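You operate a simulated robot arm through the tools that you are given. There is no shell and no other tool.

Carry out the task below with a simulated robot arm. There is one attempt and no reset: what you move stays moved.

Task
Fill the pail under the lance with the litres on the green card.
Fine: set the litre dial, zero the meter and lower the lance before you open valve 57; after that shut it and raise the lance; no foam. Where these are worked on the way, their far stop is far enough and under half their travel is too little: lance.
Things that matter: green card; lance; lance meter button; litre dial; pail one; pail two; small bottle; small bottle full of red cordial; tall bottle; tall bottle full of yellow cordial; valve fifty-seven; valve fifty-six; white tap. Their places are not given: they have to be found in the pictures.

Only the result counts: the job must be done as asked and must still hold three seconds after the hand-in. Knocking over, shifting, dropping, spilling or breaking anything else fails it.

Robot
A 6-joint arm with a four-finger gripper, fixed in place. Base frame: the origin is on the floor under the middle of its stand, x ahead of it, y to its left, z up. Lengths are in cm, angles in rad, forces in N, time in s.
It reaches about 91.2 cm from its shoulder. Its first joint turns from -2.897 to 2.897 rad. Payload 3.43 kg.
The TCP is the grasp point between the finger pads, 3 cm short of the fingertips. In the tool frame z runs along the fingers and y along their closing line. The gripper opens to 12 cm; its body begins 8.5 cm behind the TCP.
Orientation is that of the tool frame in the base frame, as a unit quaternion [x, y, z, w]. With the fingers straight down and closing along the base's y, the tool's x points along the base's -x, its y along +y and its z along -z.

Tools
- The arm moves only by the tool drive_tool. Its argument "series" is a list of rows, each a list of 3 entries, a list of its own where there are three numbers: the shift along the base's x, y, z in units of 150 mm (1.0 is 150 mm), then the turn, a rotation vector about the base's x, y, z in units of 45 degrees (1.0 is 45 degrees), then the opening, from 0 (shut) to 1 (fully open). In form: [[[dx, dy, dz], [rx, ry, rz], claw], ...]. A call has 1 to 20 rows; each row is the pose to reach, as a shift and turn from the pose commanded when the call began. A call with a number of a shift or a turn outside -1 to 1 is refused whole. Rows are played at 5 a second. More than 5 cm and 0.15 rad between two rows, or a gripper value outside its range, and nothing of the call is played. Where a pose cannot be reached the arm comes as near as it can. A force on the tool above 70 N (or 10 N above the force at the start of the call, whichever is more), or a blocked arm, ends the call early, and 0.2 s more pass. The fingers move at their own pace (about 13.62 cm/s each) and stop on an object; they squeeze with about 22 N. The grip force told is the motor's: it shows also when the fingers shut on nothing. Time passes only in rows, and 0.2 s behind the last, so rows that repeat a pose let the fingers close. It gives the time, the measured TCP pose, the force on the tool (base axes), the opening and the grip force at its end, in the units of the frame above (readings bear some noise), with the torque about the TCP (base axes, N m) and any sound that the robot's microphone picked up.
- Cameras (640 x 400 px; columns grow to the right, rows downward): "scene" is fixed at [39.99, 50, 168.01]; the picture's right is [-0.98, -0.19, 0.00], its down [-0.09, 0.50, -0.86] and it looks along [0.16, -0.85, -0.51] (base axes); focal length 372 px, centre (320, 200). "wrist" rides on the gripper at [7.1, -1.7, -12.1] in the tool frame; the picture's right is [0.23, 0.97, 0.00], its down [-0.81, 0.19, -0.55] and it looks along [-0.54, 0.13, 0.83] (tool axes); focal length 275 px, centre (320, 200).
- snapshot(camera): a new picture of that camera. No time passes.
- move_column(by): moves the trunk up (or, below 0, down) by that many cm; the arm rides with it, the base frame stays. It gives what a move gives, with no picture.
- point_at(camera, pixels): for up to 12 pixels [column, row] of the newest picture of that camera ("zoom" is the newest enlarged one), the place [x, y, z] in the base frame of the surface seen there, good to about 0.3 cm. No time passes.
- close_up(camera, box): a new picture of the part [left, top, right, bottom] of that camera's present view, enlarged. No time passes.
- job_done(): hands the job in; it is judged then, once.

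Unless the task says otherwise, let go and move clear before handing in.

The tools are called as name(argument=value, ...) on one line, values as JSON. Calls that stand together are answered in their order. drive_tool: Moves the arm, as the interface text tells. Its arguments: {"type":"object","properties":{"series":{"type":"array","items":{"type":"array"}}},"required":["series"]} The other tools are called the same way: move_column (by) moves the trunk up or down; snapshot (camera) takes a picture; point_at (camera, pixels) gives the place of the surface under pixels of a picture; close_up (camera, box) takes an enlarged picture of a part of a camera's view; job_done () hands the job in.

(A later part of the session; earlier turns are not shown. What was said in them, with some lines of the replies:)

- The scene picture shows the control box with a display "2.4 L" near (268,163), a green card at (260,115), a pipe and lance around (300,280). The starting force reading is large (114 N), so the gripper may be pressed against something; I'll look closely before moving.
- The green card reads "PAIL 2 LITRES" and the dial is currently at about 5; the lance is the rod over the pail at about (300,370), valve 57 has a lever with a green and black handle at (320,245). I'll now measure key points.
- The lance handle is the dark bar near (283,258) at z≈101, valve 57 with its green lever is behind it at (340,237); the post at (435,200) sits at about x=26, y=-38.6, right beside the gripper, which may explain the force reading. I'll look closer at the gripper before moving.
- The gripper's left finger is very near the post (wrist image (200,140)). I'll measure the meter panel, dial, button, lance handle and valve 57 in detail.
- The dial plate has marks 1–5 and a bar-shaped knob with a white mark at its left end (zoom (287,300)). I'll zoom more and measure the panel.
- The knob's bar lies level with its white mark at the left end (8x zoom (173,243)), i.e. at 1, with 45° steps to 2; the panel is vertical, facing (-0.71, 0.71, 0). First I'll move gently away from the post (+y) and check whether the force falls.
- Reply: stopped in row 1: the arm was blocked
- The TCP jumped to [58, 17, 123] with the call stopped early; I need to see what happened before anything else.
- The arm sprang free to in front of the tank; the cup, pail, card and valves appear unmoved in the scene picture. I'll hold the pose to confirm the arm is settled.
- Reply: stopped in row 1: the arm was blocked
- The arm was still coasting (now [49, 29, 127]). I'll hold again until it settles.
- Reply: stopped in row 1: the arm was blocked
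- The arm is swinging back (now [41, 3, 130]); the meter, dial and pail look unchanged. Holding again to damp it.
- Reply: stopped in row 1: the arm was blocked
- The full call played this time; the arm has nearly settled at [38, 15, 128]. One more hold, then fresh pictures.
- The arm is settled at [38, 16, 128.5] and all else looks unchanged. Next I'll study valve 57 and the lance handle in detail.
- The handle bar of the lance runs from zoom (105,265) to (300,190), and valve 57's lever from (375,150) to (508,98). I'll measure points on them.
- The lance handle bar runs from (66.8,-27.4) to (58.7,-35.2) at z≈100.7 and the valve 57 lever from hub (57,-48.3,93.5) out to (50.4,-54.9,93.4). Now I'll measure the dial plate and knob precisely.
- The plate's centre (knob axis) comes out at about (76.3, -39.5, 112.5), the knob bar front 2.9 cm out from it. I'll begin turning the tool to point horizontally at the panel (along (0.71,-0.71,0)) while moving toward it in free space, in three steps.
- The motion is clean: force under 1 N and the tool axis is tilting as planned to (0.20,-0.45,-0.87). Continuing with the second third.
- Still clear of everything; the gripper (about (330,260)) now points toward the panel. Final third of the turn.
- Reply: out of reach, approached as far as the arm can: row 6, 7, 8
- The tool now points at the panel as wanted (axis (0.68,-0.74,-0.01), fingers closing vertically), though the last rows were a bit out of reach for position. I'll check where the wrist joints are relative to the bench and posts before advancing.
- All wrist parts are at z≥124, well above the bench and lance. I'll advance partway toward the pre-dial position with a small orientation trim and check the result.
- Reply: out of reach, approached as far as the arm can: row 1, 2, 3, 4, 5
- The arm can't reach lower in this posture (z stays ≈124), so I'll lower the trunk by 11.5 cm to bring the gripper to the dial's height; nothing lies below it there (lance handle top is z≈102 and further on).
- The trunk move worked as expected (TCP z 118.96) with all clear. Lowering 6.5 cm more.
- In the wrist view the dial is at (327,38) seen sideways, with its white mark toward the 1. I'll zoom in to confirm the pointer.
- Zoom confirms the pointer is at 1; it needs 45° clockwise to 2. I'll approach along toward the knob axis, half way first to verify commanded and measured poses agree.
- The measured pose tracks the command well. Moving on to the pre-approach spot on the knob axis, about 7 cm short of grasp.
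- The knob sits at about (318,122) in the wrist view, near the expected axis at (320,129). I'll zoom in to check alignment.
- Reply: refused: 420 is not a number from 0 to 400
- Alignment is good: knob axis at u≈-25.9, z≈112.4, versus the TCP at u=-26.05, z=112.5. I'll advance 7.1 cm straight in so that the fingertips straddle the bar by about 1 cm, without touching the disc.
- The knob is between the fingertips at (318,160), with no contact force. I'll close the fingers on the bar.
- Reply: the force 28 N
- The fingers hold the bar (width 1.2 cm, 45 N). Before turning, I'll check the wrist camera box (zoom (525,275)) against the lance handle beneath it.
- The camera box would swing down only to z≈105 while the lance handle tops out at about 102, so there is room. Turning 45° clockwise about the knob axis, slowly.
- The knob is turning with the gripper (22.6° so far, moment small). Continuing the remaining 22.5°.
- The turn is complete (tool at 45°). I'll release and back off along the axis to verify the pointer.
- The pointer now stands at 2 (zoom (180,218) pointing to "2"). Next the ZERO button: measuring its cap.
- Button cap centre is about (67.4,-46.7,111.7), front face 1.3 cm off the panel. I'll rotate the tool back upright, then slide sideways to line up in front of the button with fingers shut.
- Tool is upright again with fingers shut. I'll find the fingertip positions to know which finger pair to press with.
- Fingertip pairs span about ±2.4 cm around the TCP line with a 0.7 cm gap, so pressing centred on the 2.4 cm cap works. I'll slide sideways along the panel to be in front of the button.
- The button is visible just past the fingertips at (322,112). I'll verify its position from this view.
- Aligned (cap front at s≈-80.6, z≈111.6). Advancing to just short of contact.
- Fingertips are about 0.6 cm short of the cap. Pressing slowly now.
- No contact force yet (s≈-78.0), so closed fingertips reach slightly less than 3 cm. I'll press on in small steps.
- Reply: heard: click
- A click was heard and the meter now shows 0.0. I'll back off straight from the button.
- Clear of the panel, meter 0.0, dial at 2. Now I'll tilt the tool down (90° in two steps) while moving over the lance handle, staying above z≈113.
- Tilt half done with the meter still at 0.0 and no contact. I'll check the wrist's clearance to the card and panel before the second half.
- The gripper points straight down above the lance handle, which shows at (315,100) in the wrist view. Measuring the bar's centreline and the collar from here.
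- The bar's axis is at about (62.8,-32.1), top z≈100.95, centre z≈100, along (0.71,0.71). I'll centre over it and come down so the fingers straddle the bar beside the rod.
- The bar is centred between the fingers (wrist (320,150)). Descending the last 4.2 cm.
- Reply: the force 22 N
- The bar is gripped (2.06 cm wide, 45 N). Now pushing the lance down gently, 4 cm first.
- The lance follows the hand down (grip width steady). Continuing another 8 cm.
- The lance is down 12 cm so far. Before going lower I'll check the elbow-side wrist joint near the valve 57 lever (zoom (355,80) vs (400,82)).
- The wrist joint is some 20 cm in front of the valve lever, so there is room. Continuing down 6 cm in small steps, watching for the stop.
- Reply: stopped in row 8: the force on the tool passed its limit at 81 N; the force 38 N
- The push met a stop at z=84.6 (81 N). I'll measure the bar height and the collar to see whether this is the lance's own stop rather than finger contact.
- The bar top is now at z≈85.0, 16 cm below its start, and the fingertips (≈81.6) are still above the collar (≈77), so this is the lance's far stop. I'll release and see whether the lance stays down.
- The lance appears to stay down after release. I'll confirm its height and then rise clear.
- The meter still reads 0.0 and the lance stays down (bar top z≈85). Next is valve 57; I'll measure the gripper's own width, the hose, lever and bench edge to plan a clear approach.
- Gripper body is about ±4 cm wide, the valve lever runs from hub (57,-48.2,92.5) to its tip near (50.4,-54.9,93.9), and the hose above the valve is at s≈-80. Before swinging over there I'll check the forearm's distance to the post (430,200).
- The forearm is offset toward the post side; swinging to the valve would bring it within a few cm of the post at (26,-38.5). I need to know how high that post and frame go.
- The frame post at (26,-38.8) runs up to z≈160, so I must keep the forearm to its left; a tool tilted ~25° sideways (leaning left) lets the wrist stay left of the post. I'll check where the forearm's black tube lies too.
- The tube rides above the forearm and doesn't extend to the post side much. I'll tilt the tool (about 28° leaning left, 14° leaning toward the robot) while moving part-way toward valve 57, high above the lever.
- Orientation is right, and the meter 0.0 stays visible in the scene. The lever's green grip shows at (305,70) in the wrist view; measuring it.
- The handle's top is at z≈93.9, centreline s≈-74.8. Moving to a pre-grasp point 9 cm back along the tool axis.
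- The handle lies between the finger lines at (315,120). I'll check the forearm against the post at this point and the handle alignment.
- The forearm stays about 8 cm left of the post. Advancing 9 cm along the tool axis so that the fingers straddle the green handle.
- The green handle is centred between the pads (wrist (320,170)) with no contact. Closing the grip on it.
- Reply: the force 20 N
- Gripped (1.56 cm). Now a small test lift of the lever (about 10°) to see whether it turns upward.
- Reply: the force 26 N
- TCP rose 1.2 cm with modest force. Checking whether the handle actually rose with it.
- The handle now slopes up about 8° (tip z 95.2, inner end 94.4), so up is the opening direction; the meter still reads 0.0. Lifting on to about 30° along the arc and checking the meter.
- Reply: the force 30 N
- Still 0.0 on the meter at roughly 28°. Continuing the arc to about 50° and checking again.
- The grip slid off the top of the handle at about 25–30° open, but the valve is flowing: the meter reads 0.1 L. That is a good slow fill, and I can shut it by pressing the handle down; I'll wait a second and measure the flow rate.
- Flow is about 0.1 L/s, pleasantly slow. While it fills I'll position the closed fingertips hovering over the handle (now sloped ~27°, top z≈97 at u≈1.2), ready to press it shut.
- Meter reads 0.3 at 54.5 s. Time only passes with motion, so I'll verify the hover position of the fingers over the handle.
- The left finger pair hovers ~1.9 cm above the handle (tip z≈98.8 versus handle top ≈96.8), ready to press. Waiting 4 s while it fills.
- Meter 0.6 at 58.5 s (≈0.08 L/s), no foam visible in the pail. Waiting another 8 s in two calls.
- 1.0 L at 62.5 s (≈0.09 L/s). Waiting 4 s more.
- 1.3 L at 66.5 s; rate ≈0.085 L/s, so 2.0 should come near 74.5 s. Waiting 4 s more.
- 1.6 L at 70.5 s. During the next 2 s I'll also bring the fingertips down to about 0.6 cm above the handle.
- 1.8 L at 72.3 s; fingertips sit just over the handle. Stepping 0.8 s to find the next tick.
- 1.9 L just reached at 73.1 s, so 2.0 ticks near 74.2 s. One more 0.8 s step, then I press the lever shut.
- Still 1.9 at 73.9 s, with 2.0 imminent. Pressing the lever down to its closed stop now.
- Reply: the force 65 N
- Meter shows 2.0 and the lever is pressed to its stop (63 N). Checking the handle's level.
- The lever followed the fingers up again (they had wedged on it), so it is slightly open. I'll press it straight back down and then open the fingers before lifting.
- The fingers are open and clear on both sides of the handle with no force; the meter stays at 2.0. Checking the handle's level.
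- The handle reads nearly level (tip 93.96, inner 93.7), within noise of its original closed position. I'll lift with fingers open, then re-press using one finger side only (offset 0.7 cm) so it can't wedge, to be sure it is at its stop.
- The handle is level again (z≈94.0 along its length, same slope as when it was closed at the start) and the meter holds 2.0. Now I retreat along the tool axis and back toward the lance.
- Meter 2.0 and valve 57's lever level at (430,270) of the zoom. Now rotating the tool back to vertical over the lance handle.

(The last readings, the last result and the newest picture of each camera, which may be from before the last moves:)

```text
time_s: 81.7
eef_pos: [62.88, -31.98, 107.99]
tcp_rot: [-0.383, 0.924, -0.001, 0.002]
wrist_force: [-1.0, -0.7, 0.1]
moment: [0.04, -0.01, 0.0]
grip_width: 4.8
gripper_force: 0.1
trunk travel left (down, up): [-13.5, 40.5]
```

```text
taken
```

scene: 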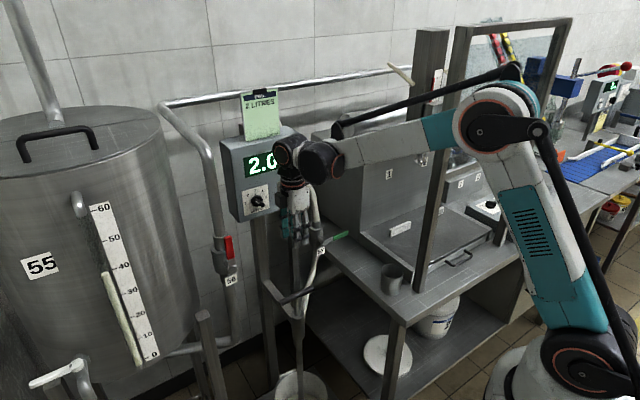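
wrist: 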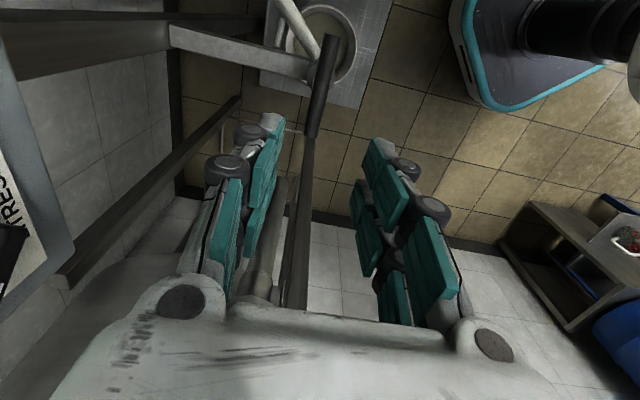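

Aligned over the lowered lance handle. Descending toward it (first 14 cm).

drive_tool(series=[[[0, -0.005, -0.13], [0, 0, 0], 0.4], [[-0.005, -0.008, -0.27], [0, 0, 0], 0.4], [[-0.005, -0.008, -0.41], [0, 0, 0], 0.4], [[-0.005, -0.008, -0.55], [0, 0, 0], 0.4], [[-0.005, -0.008, -0.69], [0, 0, 0], 0.4], [[-0.005, -0.008, -0.82], [0, 0, 0], 0.4], [[-0.005, -0.008, -0.93], [0, 0, 0], 0.4]])

snapshot(camera="wrist")

point_at(camera="wrist", pixels=[[335, 90], [328, 120], [320, 150], [313, 180]])

```text
time_s: 83.3
eef_pos: [62.63, -32.19, 94.07]
tcp_rot: [-0.384, 0.923, -0.001, 0.001]
wrist_force: [-0.3, -0.6, 0.4]
moment: [-0.01, 0.01, 0.04]
grip_width: 4.81
gripper_force: 0.1
trunk travel left (down, up): [-13.5, 40.5]
```

```text
taken
```

wrist: 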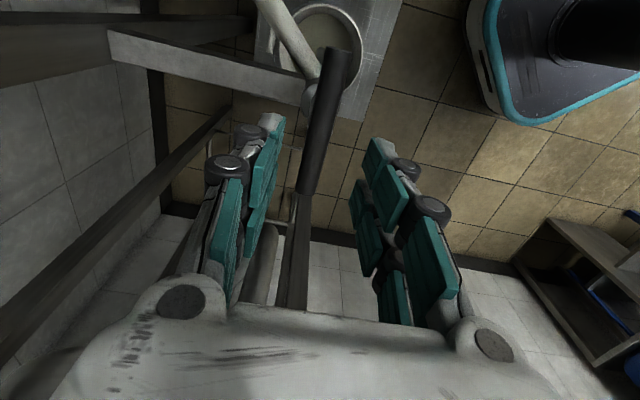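

```text
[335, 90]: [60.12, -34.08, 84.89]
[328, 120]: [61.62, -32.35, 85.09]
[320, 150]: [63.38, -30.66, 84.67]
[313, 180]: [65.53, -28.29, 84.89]
```

The bar (top z≈85) is centred. Descending the rest, then closing the grip on it.

drive_tool(series=[[[0, 0, -0.12], [0, 0, 0], 0.4], [[0, 0, -0.24], [0, 0, 0], 0.35], [[0, 0, -0.36], [0, 0, 0], 0.3], [[0, 0, -0.48], [0, 0, 0], 0.3], [[0, 0, -0.57], [0, 0, 0], 0.3], [[0, 0, -0.64], [0, 0, 0], 0.3], [[0, 0, -0.64], [0, 0, 0], 0.15], [[0, 0, -0.64], [0, 0, 0], 0.05], [[0, 0, -0.64], [0, 0, 0], 0.0], [[0, 0, -0.64], [0, 0, 0], 0.0]])

snapshot(camera="wrist")

close_up(camera="scene", box=[245, 190, 355, 400])

```text
time_s: 85.5
eef_pos: [62.67, -32.19, 84.54]
tcp_rot: [-0.384, 0.923, -0.001, 0.002]
wrist_force: [-3.0, 4.1, -2.6]
moment: [0.2, 0.16, 0.03]
grip_width: 2.11
gripper_force: 45.0
trunk travel left (down, up): [-13.5, 40.5]
```

```text
taken
```

wrist: 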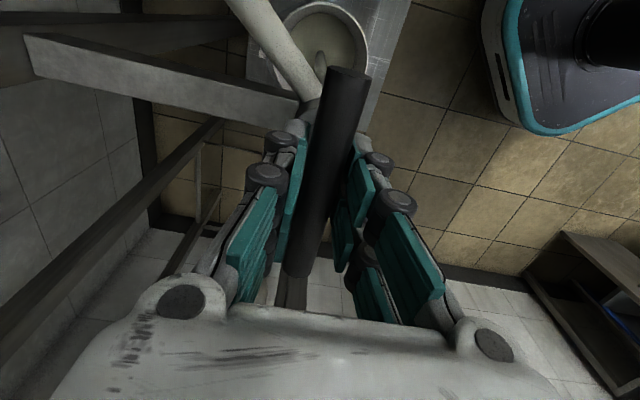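

```text
1.90 times, centred on (300, 295) of scene
```

zoom: 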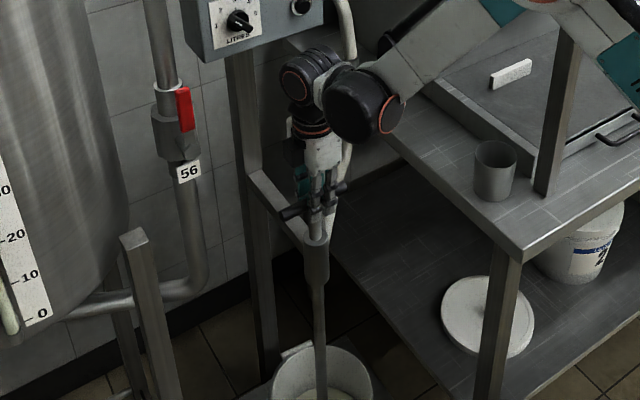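

Gripped at 2.1 cm; liquid is visible in the pail. Raising the lance 12 cm smoothly.

drive_tool(series=[[[0, 0, 0.04], [0, 0, 0], 0], [[0, 0, 0.1], [0, 0, 0], 0], [[0, 0, 0.17], [0, 0, 0], 0], [[0, 0, 0.24], [0, 0, 0], 0], [[0, 0, 0.31], [0, 0, 0], 0], [[0, 0, 0.38], [0, 0, 0], 0], [[0, 0, 0.45], [0, 0, 0], 0], [[0, 0, 0.52], [0, 0, 0], 0], [[0, 0, 0.59], [0, 0, 0], 0], [[0, 0, 0.66], [0, 0, 0], 0], [[0, 0, 0.73], [0, 0, 0], 0], [[0, 0, 0.8], [0, 0, 0], 0]])

snapshot(camera="wrist")

close_up(camera="scene", box=[245, 190, 355, 400])

```text
time_s: 88.1
eef_pos: [62.68, -32.1, 96.68]
tcp_rot: [-0.383, 0.924, -0.001, 0.001]
wrist_force: [-10.3, 0.6, -2.1]
moment: [-0.19, 0.48, 0.03]
grip_width: 2.09
gripper_force: 45.2
trunk travel left (down, up): [-13.5, 40.5]
```

```text
taken
```

wrist: 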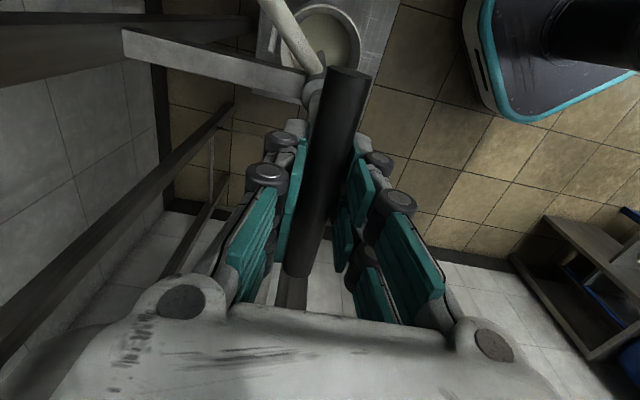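

```text
1.90 times, centred on (300, 295) of scene
```

zoom: 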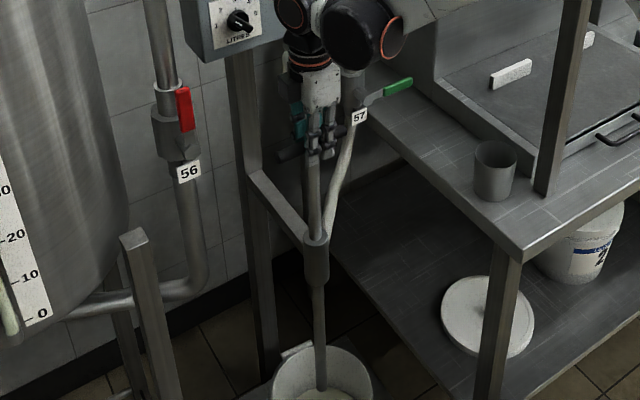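

The lance came up 12 cm with the hand. Raising on to its upper stop in small steps.

drive_tool(series=[[[0, 0, 0.05], [0, 0, 0], 0], [[0, 0, 0.1], [0, 0, 0], 0], [[0, 0, 0.15], [0, 0, 0], 0], [[0, 0, 0.2], [0, 0, 0], 0], [[0, 0, 0.24], [0, 0, 0], 0], [[0, 0, 0.27], [0, 0, 0], 0], [[0, 0, 0.29], [0, 0, 0], 0]])

snapshot(camera="wrist")

point_at(camera="wrist", pixels=[[345, 85], [337, 120], [325, 170], [312, 220], [305, 255]])

```text
time_s: 89.7
eef_pos: [62.7, -31.97, 100.95]
tcp_rot: [-0.384, 0.923, -0.001, 0.002]
wrist_force: [-12.8, 10.1, -24.1]
moment: [0.15, 0.42, 0.03]
grip_width: 2.12
gripper_force: 44.8
trunk travel left (down, up): [-13.5, 40.5]
```

```text
taken
```

wrist: 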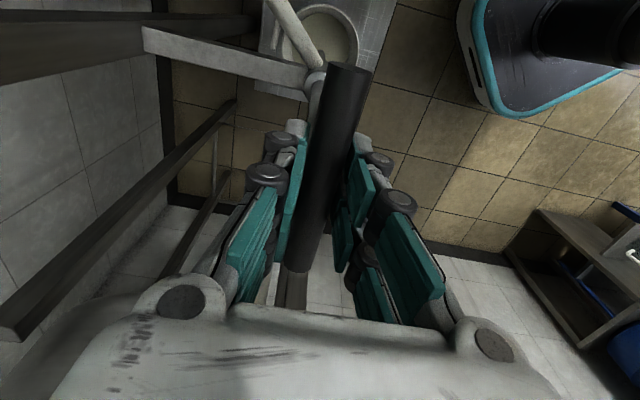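

```text
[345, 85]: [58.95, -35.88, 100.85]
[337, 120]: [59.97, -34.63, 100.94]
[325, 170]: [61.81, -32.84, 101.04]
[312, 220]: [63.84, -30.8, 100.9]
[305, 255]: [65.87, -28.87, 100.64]
```

The bar top is back at z≈100.95 and a 24 N pull shows it's at the upper stop. Releasing and rising clear, then checking that the lance stays up.

drive_tool(series=[[[0, 0, -0.005], [0, 0, 0], 0.1], [[0, 0, -0.005], [0, 0, 0], 0.25], [[0, 0, -0.005], [0, 0, 0], 0.35], [[0, 0, -0.005], [0, 0, 0], 0.35], [[0, 0, 0.06], [0, 0, 0], 0.35], [[0, 0, 0.16], [0, 0, 0], 0.35], [[0, 0, 0.28], [0, 0, 0], 0.35], [[0, 0, 0.42], [0, 0, 0], 0.35], [[0, 0, 0.56], [0, 0, 0], 0.35], [[0, 0, 0.7], [0, 0, 0], 0.35]])

snapshot(camera="wrist")

snapshot(camera="scene")

point_at(camera="wrist", pixels=[[325, 60], [320, 80], [313, 110], [305, 140]])

```text
time_s: 91.9
eef_pos: [62.64, -31.92, 111.34]
tcp_rot: [-0.383, 0.924, -0.001, 0.001]
wrist_force: [-0.5, 0.2, 0.3]
moment: [-0.03, -0.02, -0.02]
grip_width: 4.21
gripper_force: 0.0
trunk travel left (down, up): [-13.5, 40.5]
```

```text
taken
```

wrist: 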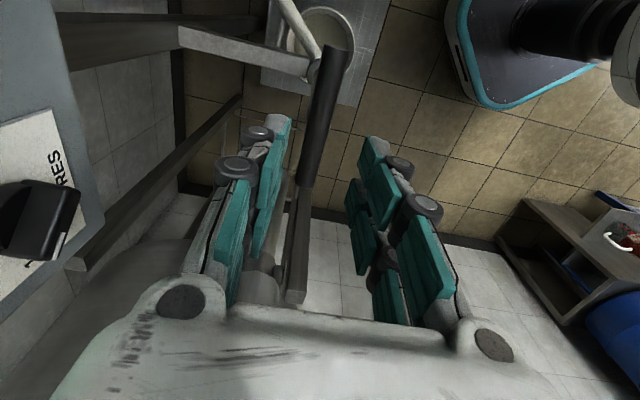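

```text
taken
```

scene: 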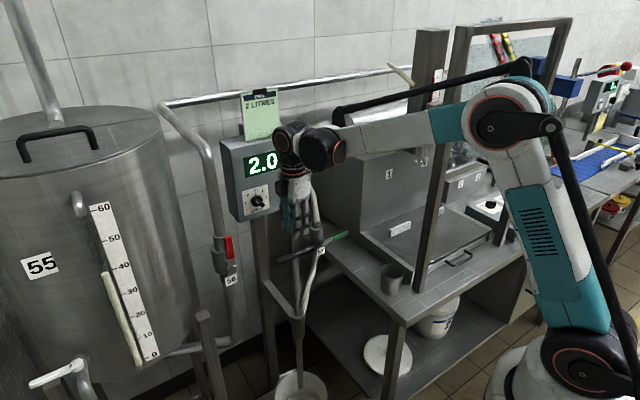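

```text
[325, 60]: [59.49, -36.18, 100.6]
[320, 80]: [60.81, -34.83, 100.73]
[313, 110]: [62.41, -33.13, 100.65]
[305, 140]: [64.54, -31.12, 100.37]
```

The lance stays up (bar z≈100.7) and the meter reads 2.0. Moving the arm clear toward the robot, then a final check.

drive_tool(series=[[[-0.03, 0.05, 0.1], [0, 0, 0], 0.35], [[-0.08, 0.13, 0.2], [0, 0, 0], 0.35], [[-0.16, 0.24, 0.3], [0, 0, 0], 0.35], [[-0.25, 0.37, 0.4], [0, 0, 0], 0.35], [[-0.35, 0.51, 0.5], [0, 0, 0], 0.35], [[-0.45, 0.65, 0.6], [0, 0, 0], 0.35], [[-0.55, 0.79, 0.6], [0, 0, 0], 0.35], [[-0.65, 0.93, 0.6], [0, 0, 0], 0.35], [[-0.65, 0.93, 0.6], [0, 0, 0], 0.35]])

snapshot(camera="scene")

close_up(camera="scene", box=[210, 70, 350, 230])

close_up(camera="scene", box=[250, 200, 410, 400])

close_up(camera="scene", box=[250, 340, 350, 400])

```text
time_s: 93.9
eef_pos: [52.84, -18.21, 120.49]
tcp_rot: [-0.383, 0.924, -0.001, 0.002]
wrist_force: [-0.6, -0.1, 0.4]
moment: [-0.01, -0.01, -0.02]
grip_width: 4.17
gripper_force: 0.1
trunk travel left (down, up): [-13.5, 40.5]
```

```text
taken
```

scene: 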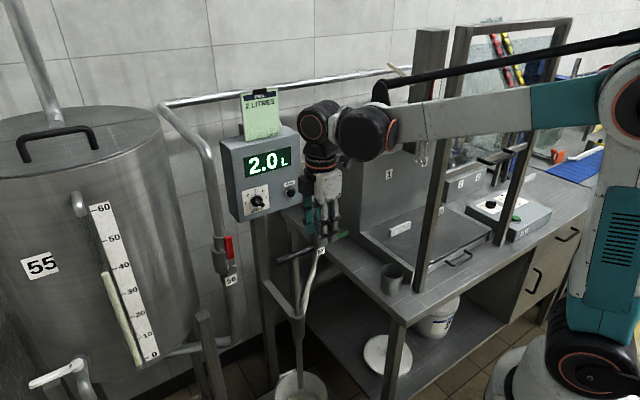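

```text
2.50 times, centred on (280, 150) of scene
```

zoom: 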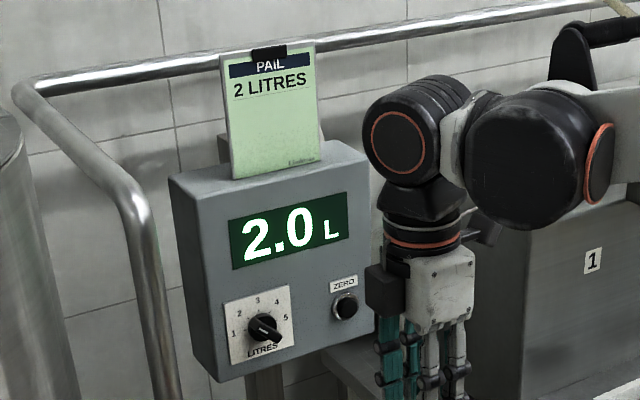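

```text
2.00 times, centred on (330, 300) of scene
```

zoom: 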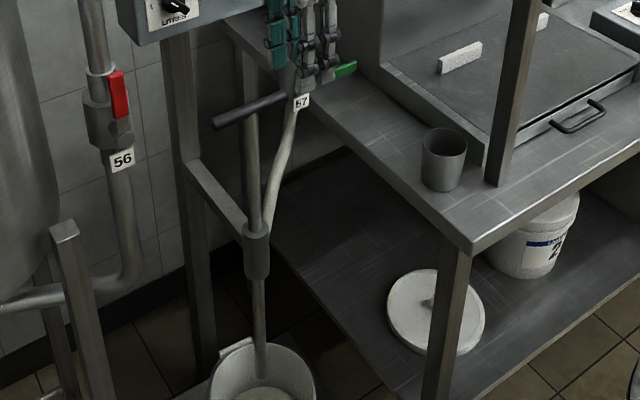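

```text
6.40 times, centred on (300, 370) of scene
```

zoom: 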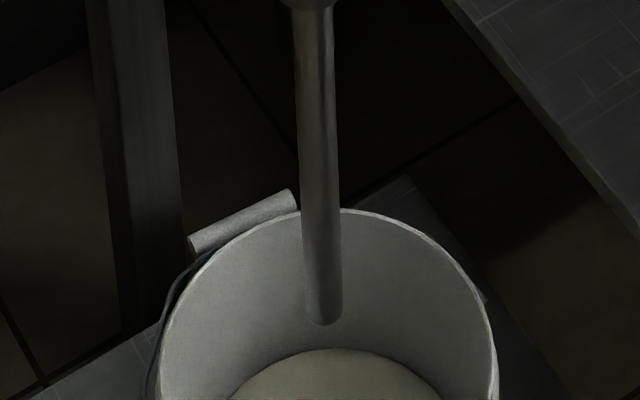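

The card, dial (2), meter (2.0), raised lance and foam-free pail all look right. The gripper hides valve 57's lever, so I'll move further back and check that and that the meter holds.

drive_tool(series=[[[-0.05, 0.12, 0.03], [0, 0, 0], 0.35], [[-0.1, 0.24, 0.06], [0, 0, 0], 0.35], [[-0.15, 0.36, 0.1], [0, 0, 0], 0.35], [[-0.2, 0.48, 0.13], [0, 0, 0], 0.35], [[-0.25, 0.6, 0.16], [0, 0, 0], 0.35], [[-0.3, 0.72, 0.2], [0, 0, 0], 0.35], [[-0.35, 0.84, 0.2], [0, 0, 0], 0.35], [[-0.35, 0.84, 0.2], [0, 0, 0], 0.35], [[-0.35, 0.84, 0.2], [0, 0, 0], 0.35], [[-0.35, 0.84, 0.2], [0, 0, 0], 0.35], [[-0.35, 0.84, 0.2], [0, 0, 0], 0.35]])

snapshot(camera="scene")

close_up(camera="scene", box=[215, 130, 375, 290])

```text
time_s: 96.3
eef_pos: [47.58, -5.63, 123.41]
tcp_rot: [-0.383, 0.924, -0.001, 0.002]
wrist_force: [1.0, -0.6, 0.3]
moment: [0.01, -0.01, -0.01]
grip_width: 4.23
gripper_force: 0.0
trunk travel left (down, up): [-13.5, 40.5]
```

```text
taken
```

scene: 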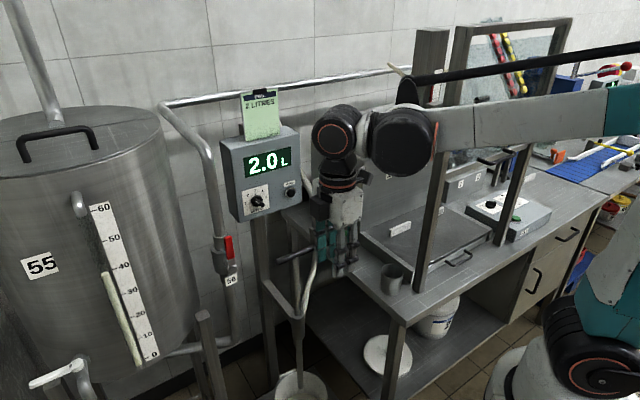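

```text
2.50 times, centred on (295, 210) of scene
```

zoom: 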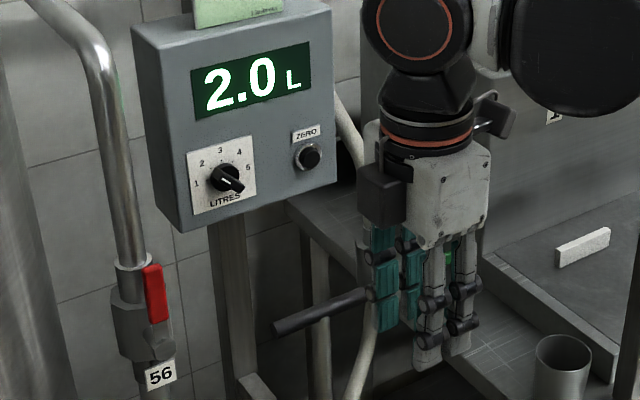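

Meter steady at 2.0, but the gripper still hides the valve lever. Moving a little further aside to view it.

drive_tool(series=[[[-0.08, 0.15, 0.03], [0, 0, 0], 0.35], [[-0.16, 0.3, 0.06], [0, 0, 0], 0.35], [[-0.24, 0.45, 0.09], [0, 0, 0], 0.35], [[-0.32, 0.6, 0.12], [0, 0, 0], 0.35], [[-0.4, 0.75, 0.15], [0, 0, 0], 0.35], [[-0.5, 0.9, 0.2], [0, 0, 0], 0.35], [[-0.5, 0.9, 0.2], [0, 0, 0], 0.35]])

snapshot(camera="scene")

close_up(camera="scene", box=[270, 215, 360, 285])

```text
time_s: 97.9
eef_pos: [40.04, 7.83, 126.45]
tcp_rot: [-0.384, 0.923, -0.001, 0.002]
wrist_force: [-0.1, 0.0, -0.4]
moment: [-0.01, 0.0, 0.0]
grip_width: 4.21
gripper_force: 0.1
trunk travel left (down, up): [-13.5, 40.5]
```

```text
taken
```

scene: 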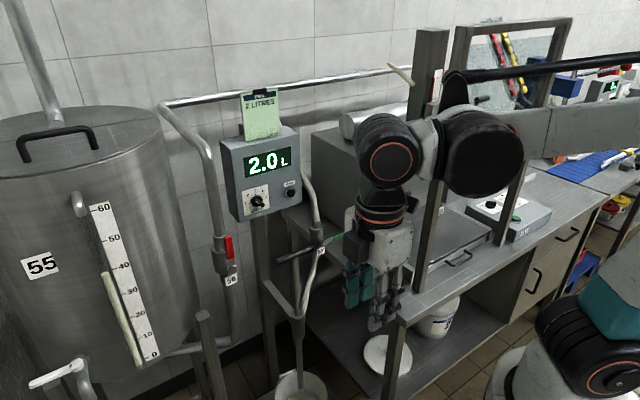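

```text
5.71 times, centred on (315, 250) of scene
```

zoom: 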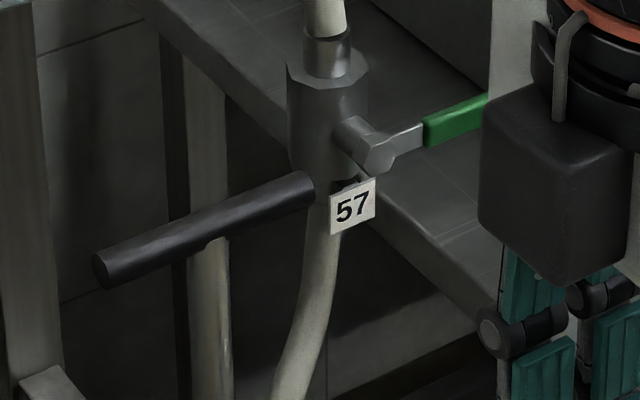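

Compared with the same close-up at the start, the lance bar ((95,262)–(312,188)) and valve 57's lever (green grip starting at (425,135)) are exactly in their original raised and shut positions; the meter holds 2.0 L, the dial is on 2, the pail shows no foam, and the arm is clear. Handing in.

job_done()

```text
The job is handed in.
```

The pail under the lance is filled to the green card's 2 litres. The meter read 2.0 L and stayed there until I handed in.

- **Setup:** I turned the litre dial from 1 to 2, zeroed the meter (it clicked and showed 0.0), and pushed the lance down to its bottom stop, all before opening valve 57.
- **Filling:** My grip slipped off valve 57's lever at about 25° open. I left it there, and the pail filled slowly, at about 0.085 L/s. I saw no foam.
- **Shutting off:** My first press closed the valve, but the fingers caught the lever and lifted it partly open again for about a second. I pressed it back down and let go cleanly. It is now level, as it was at the start, and the meter still showed 2.0.
- **Finish:** The lance is back at its upper stop and the arm is clear.

**At the start:** the arm was jammed by the frame post, and my first small move made it spring free and swing for about a second. Nothing looked moved or knocked over in the pictures afterwards.
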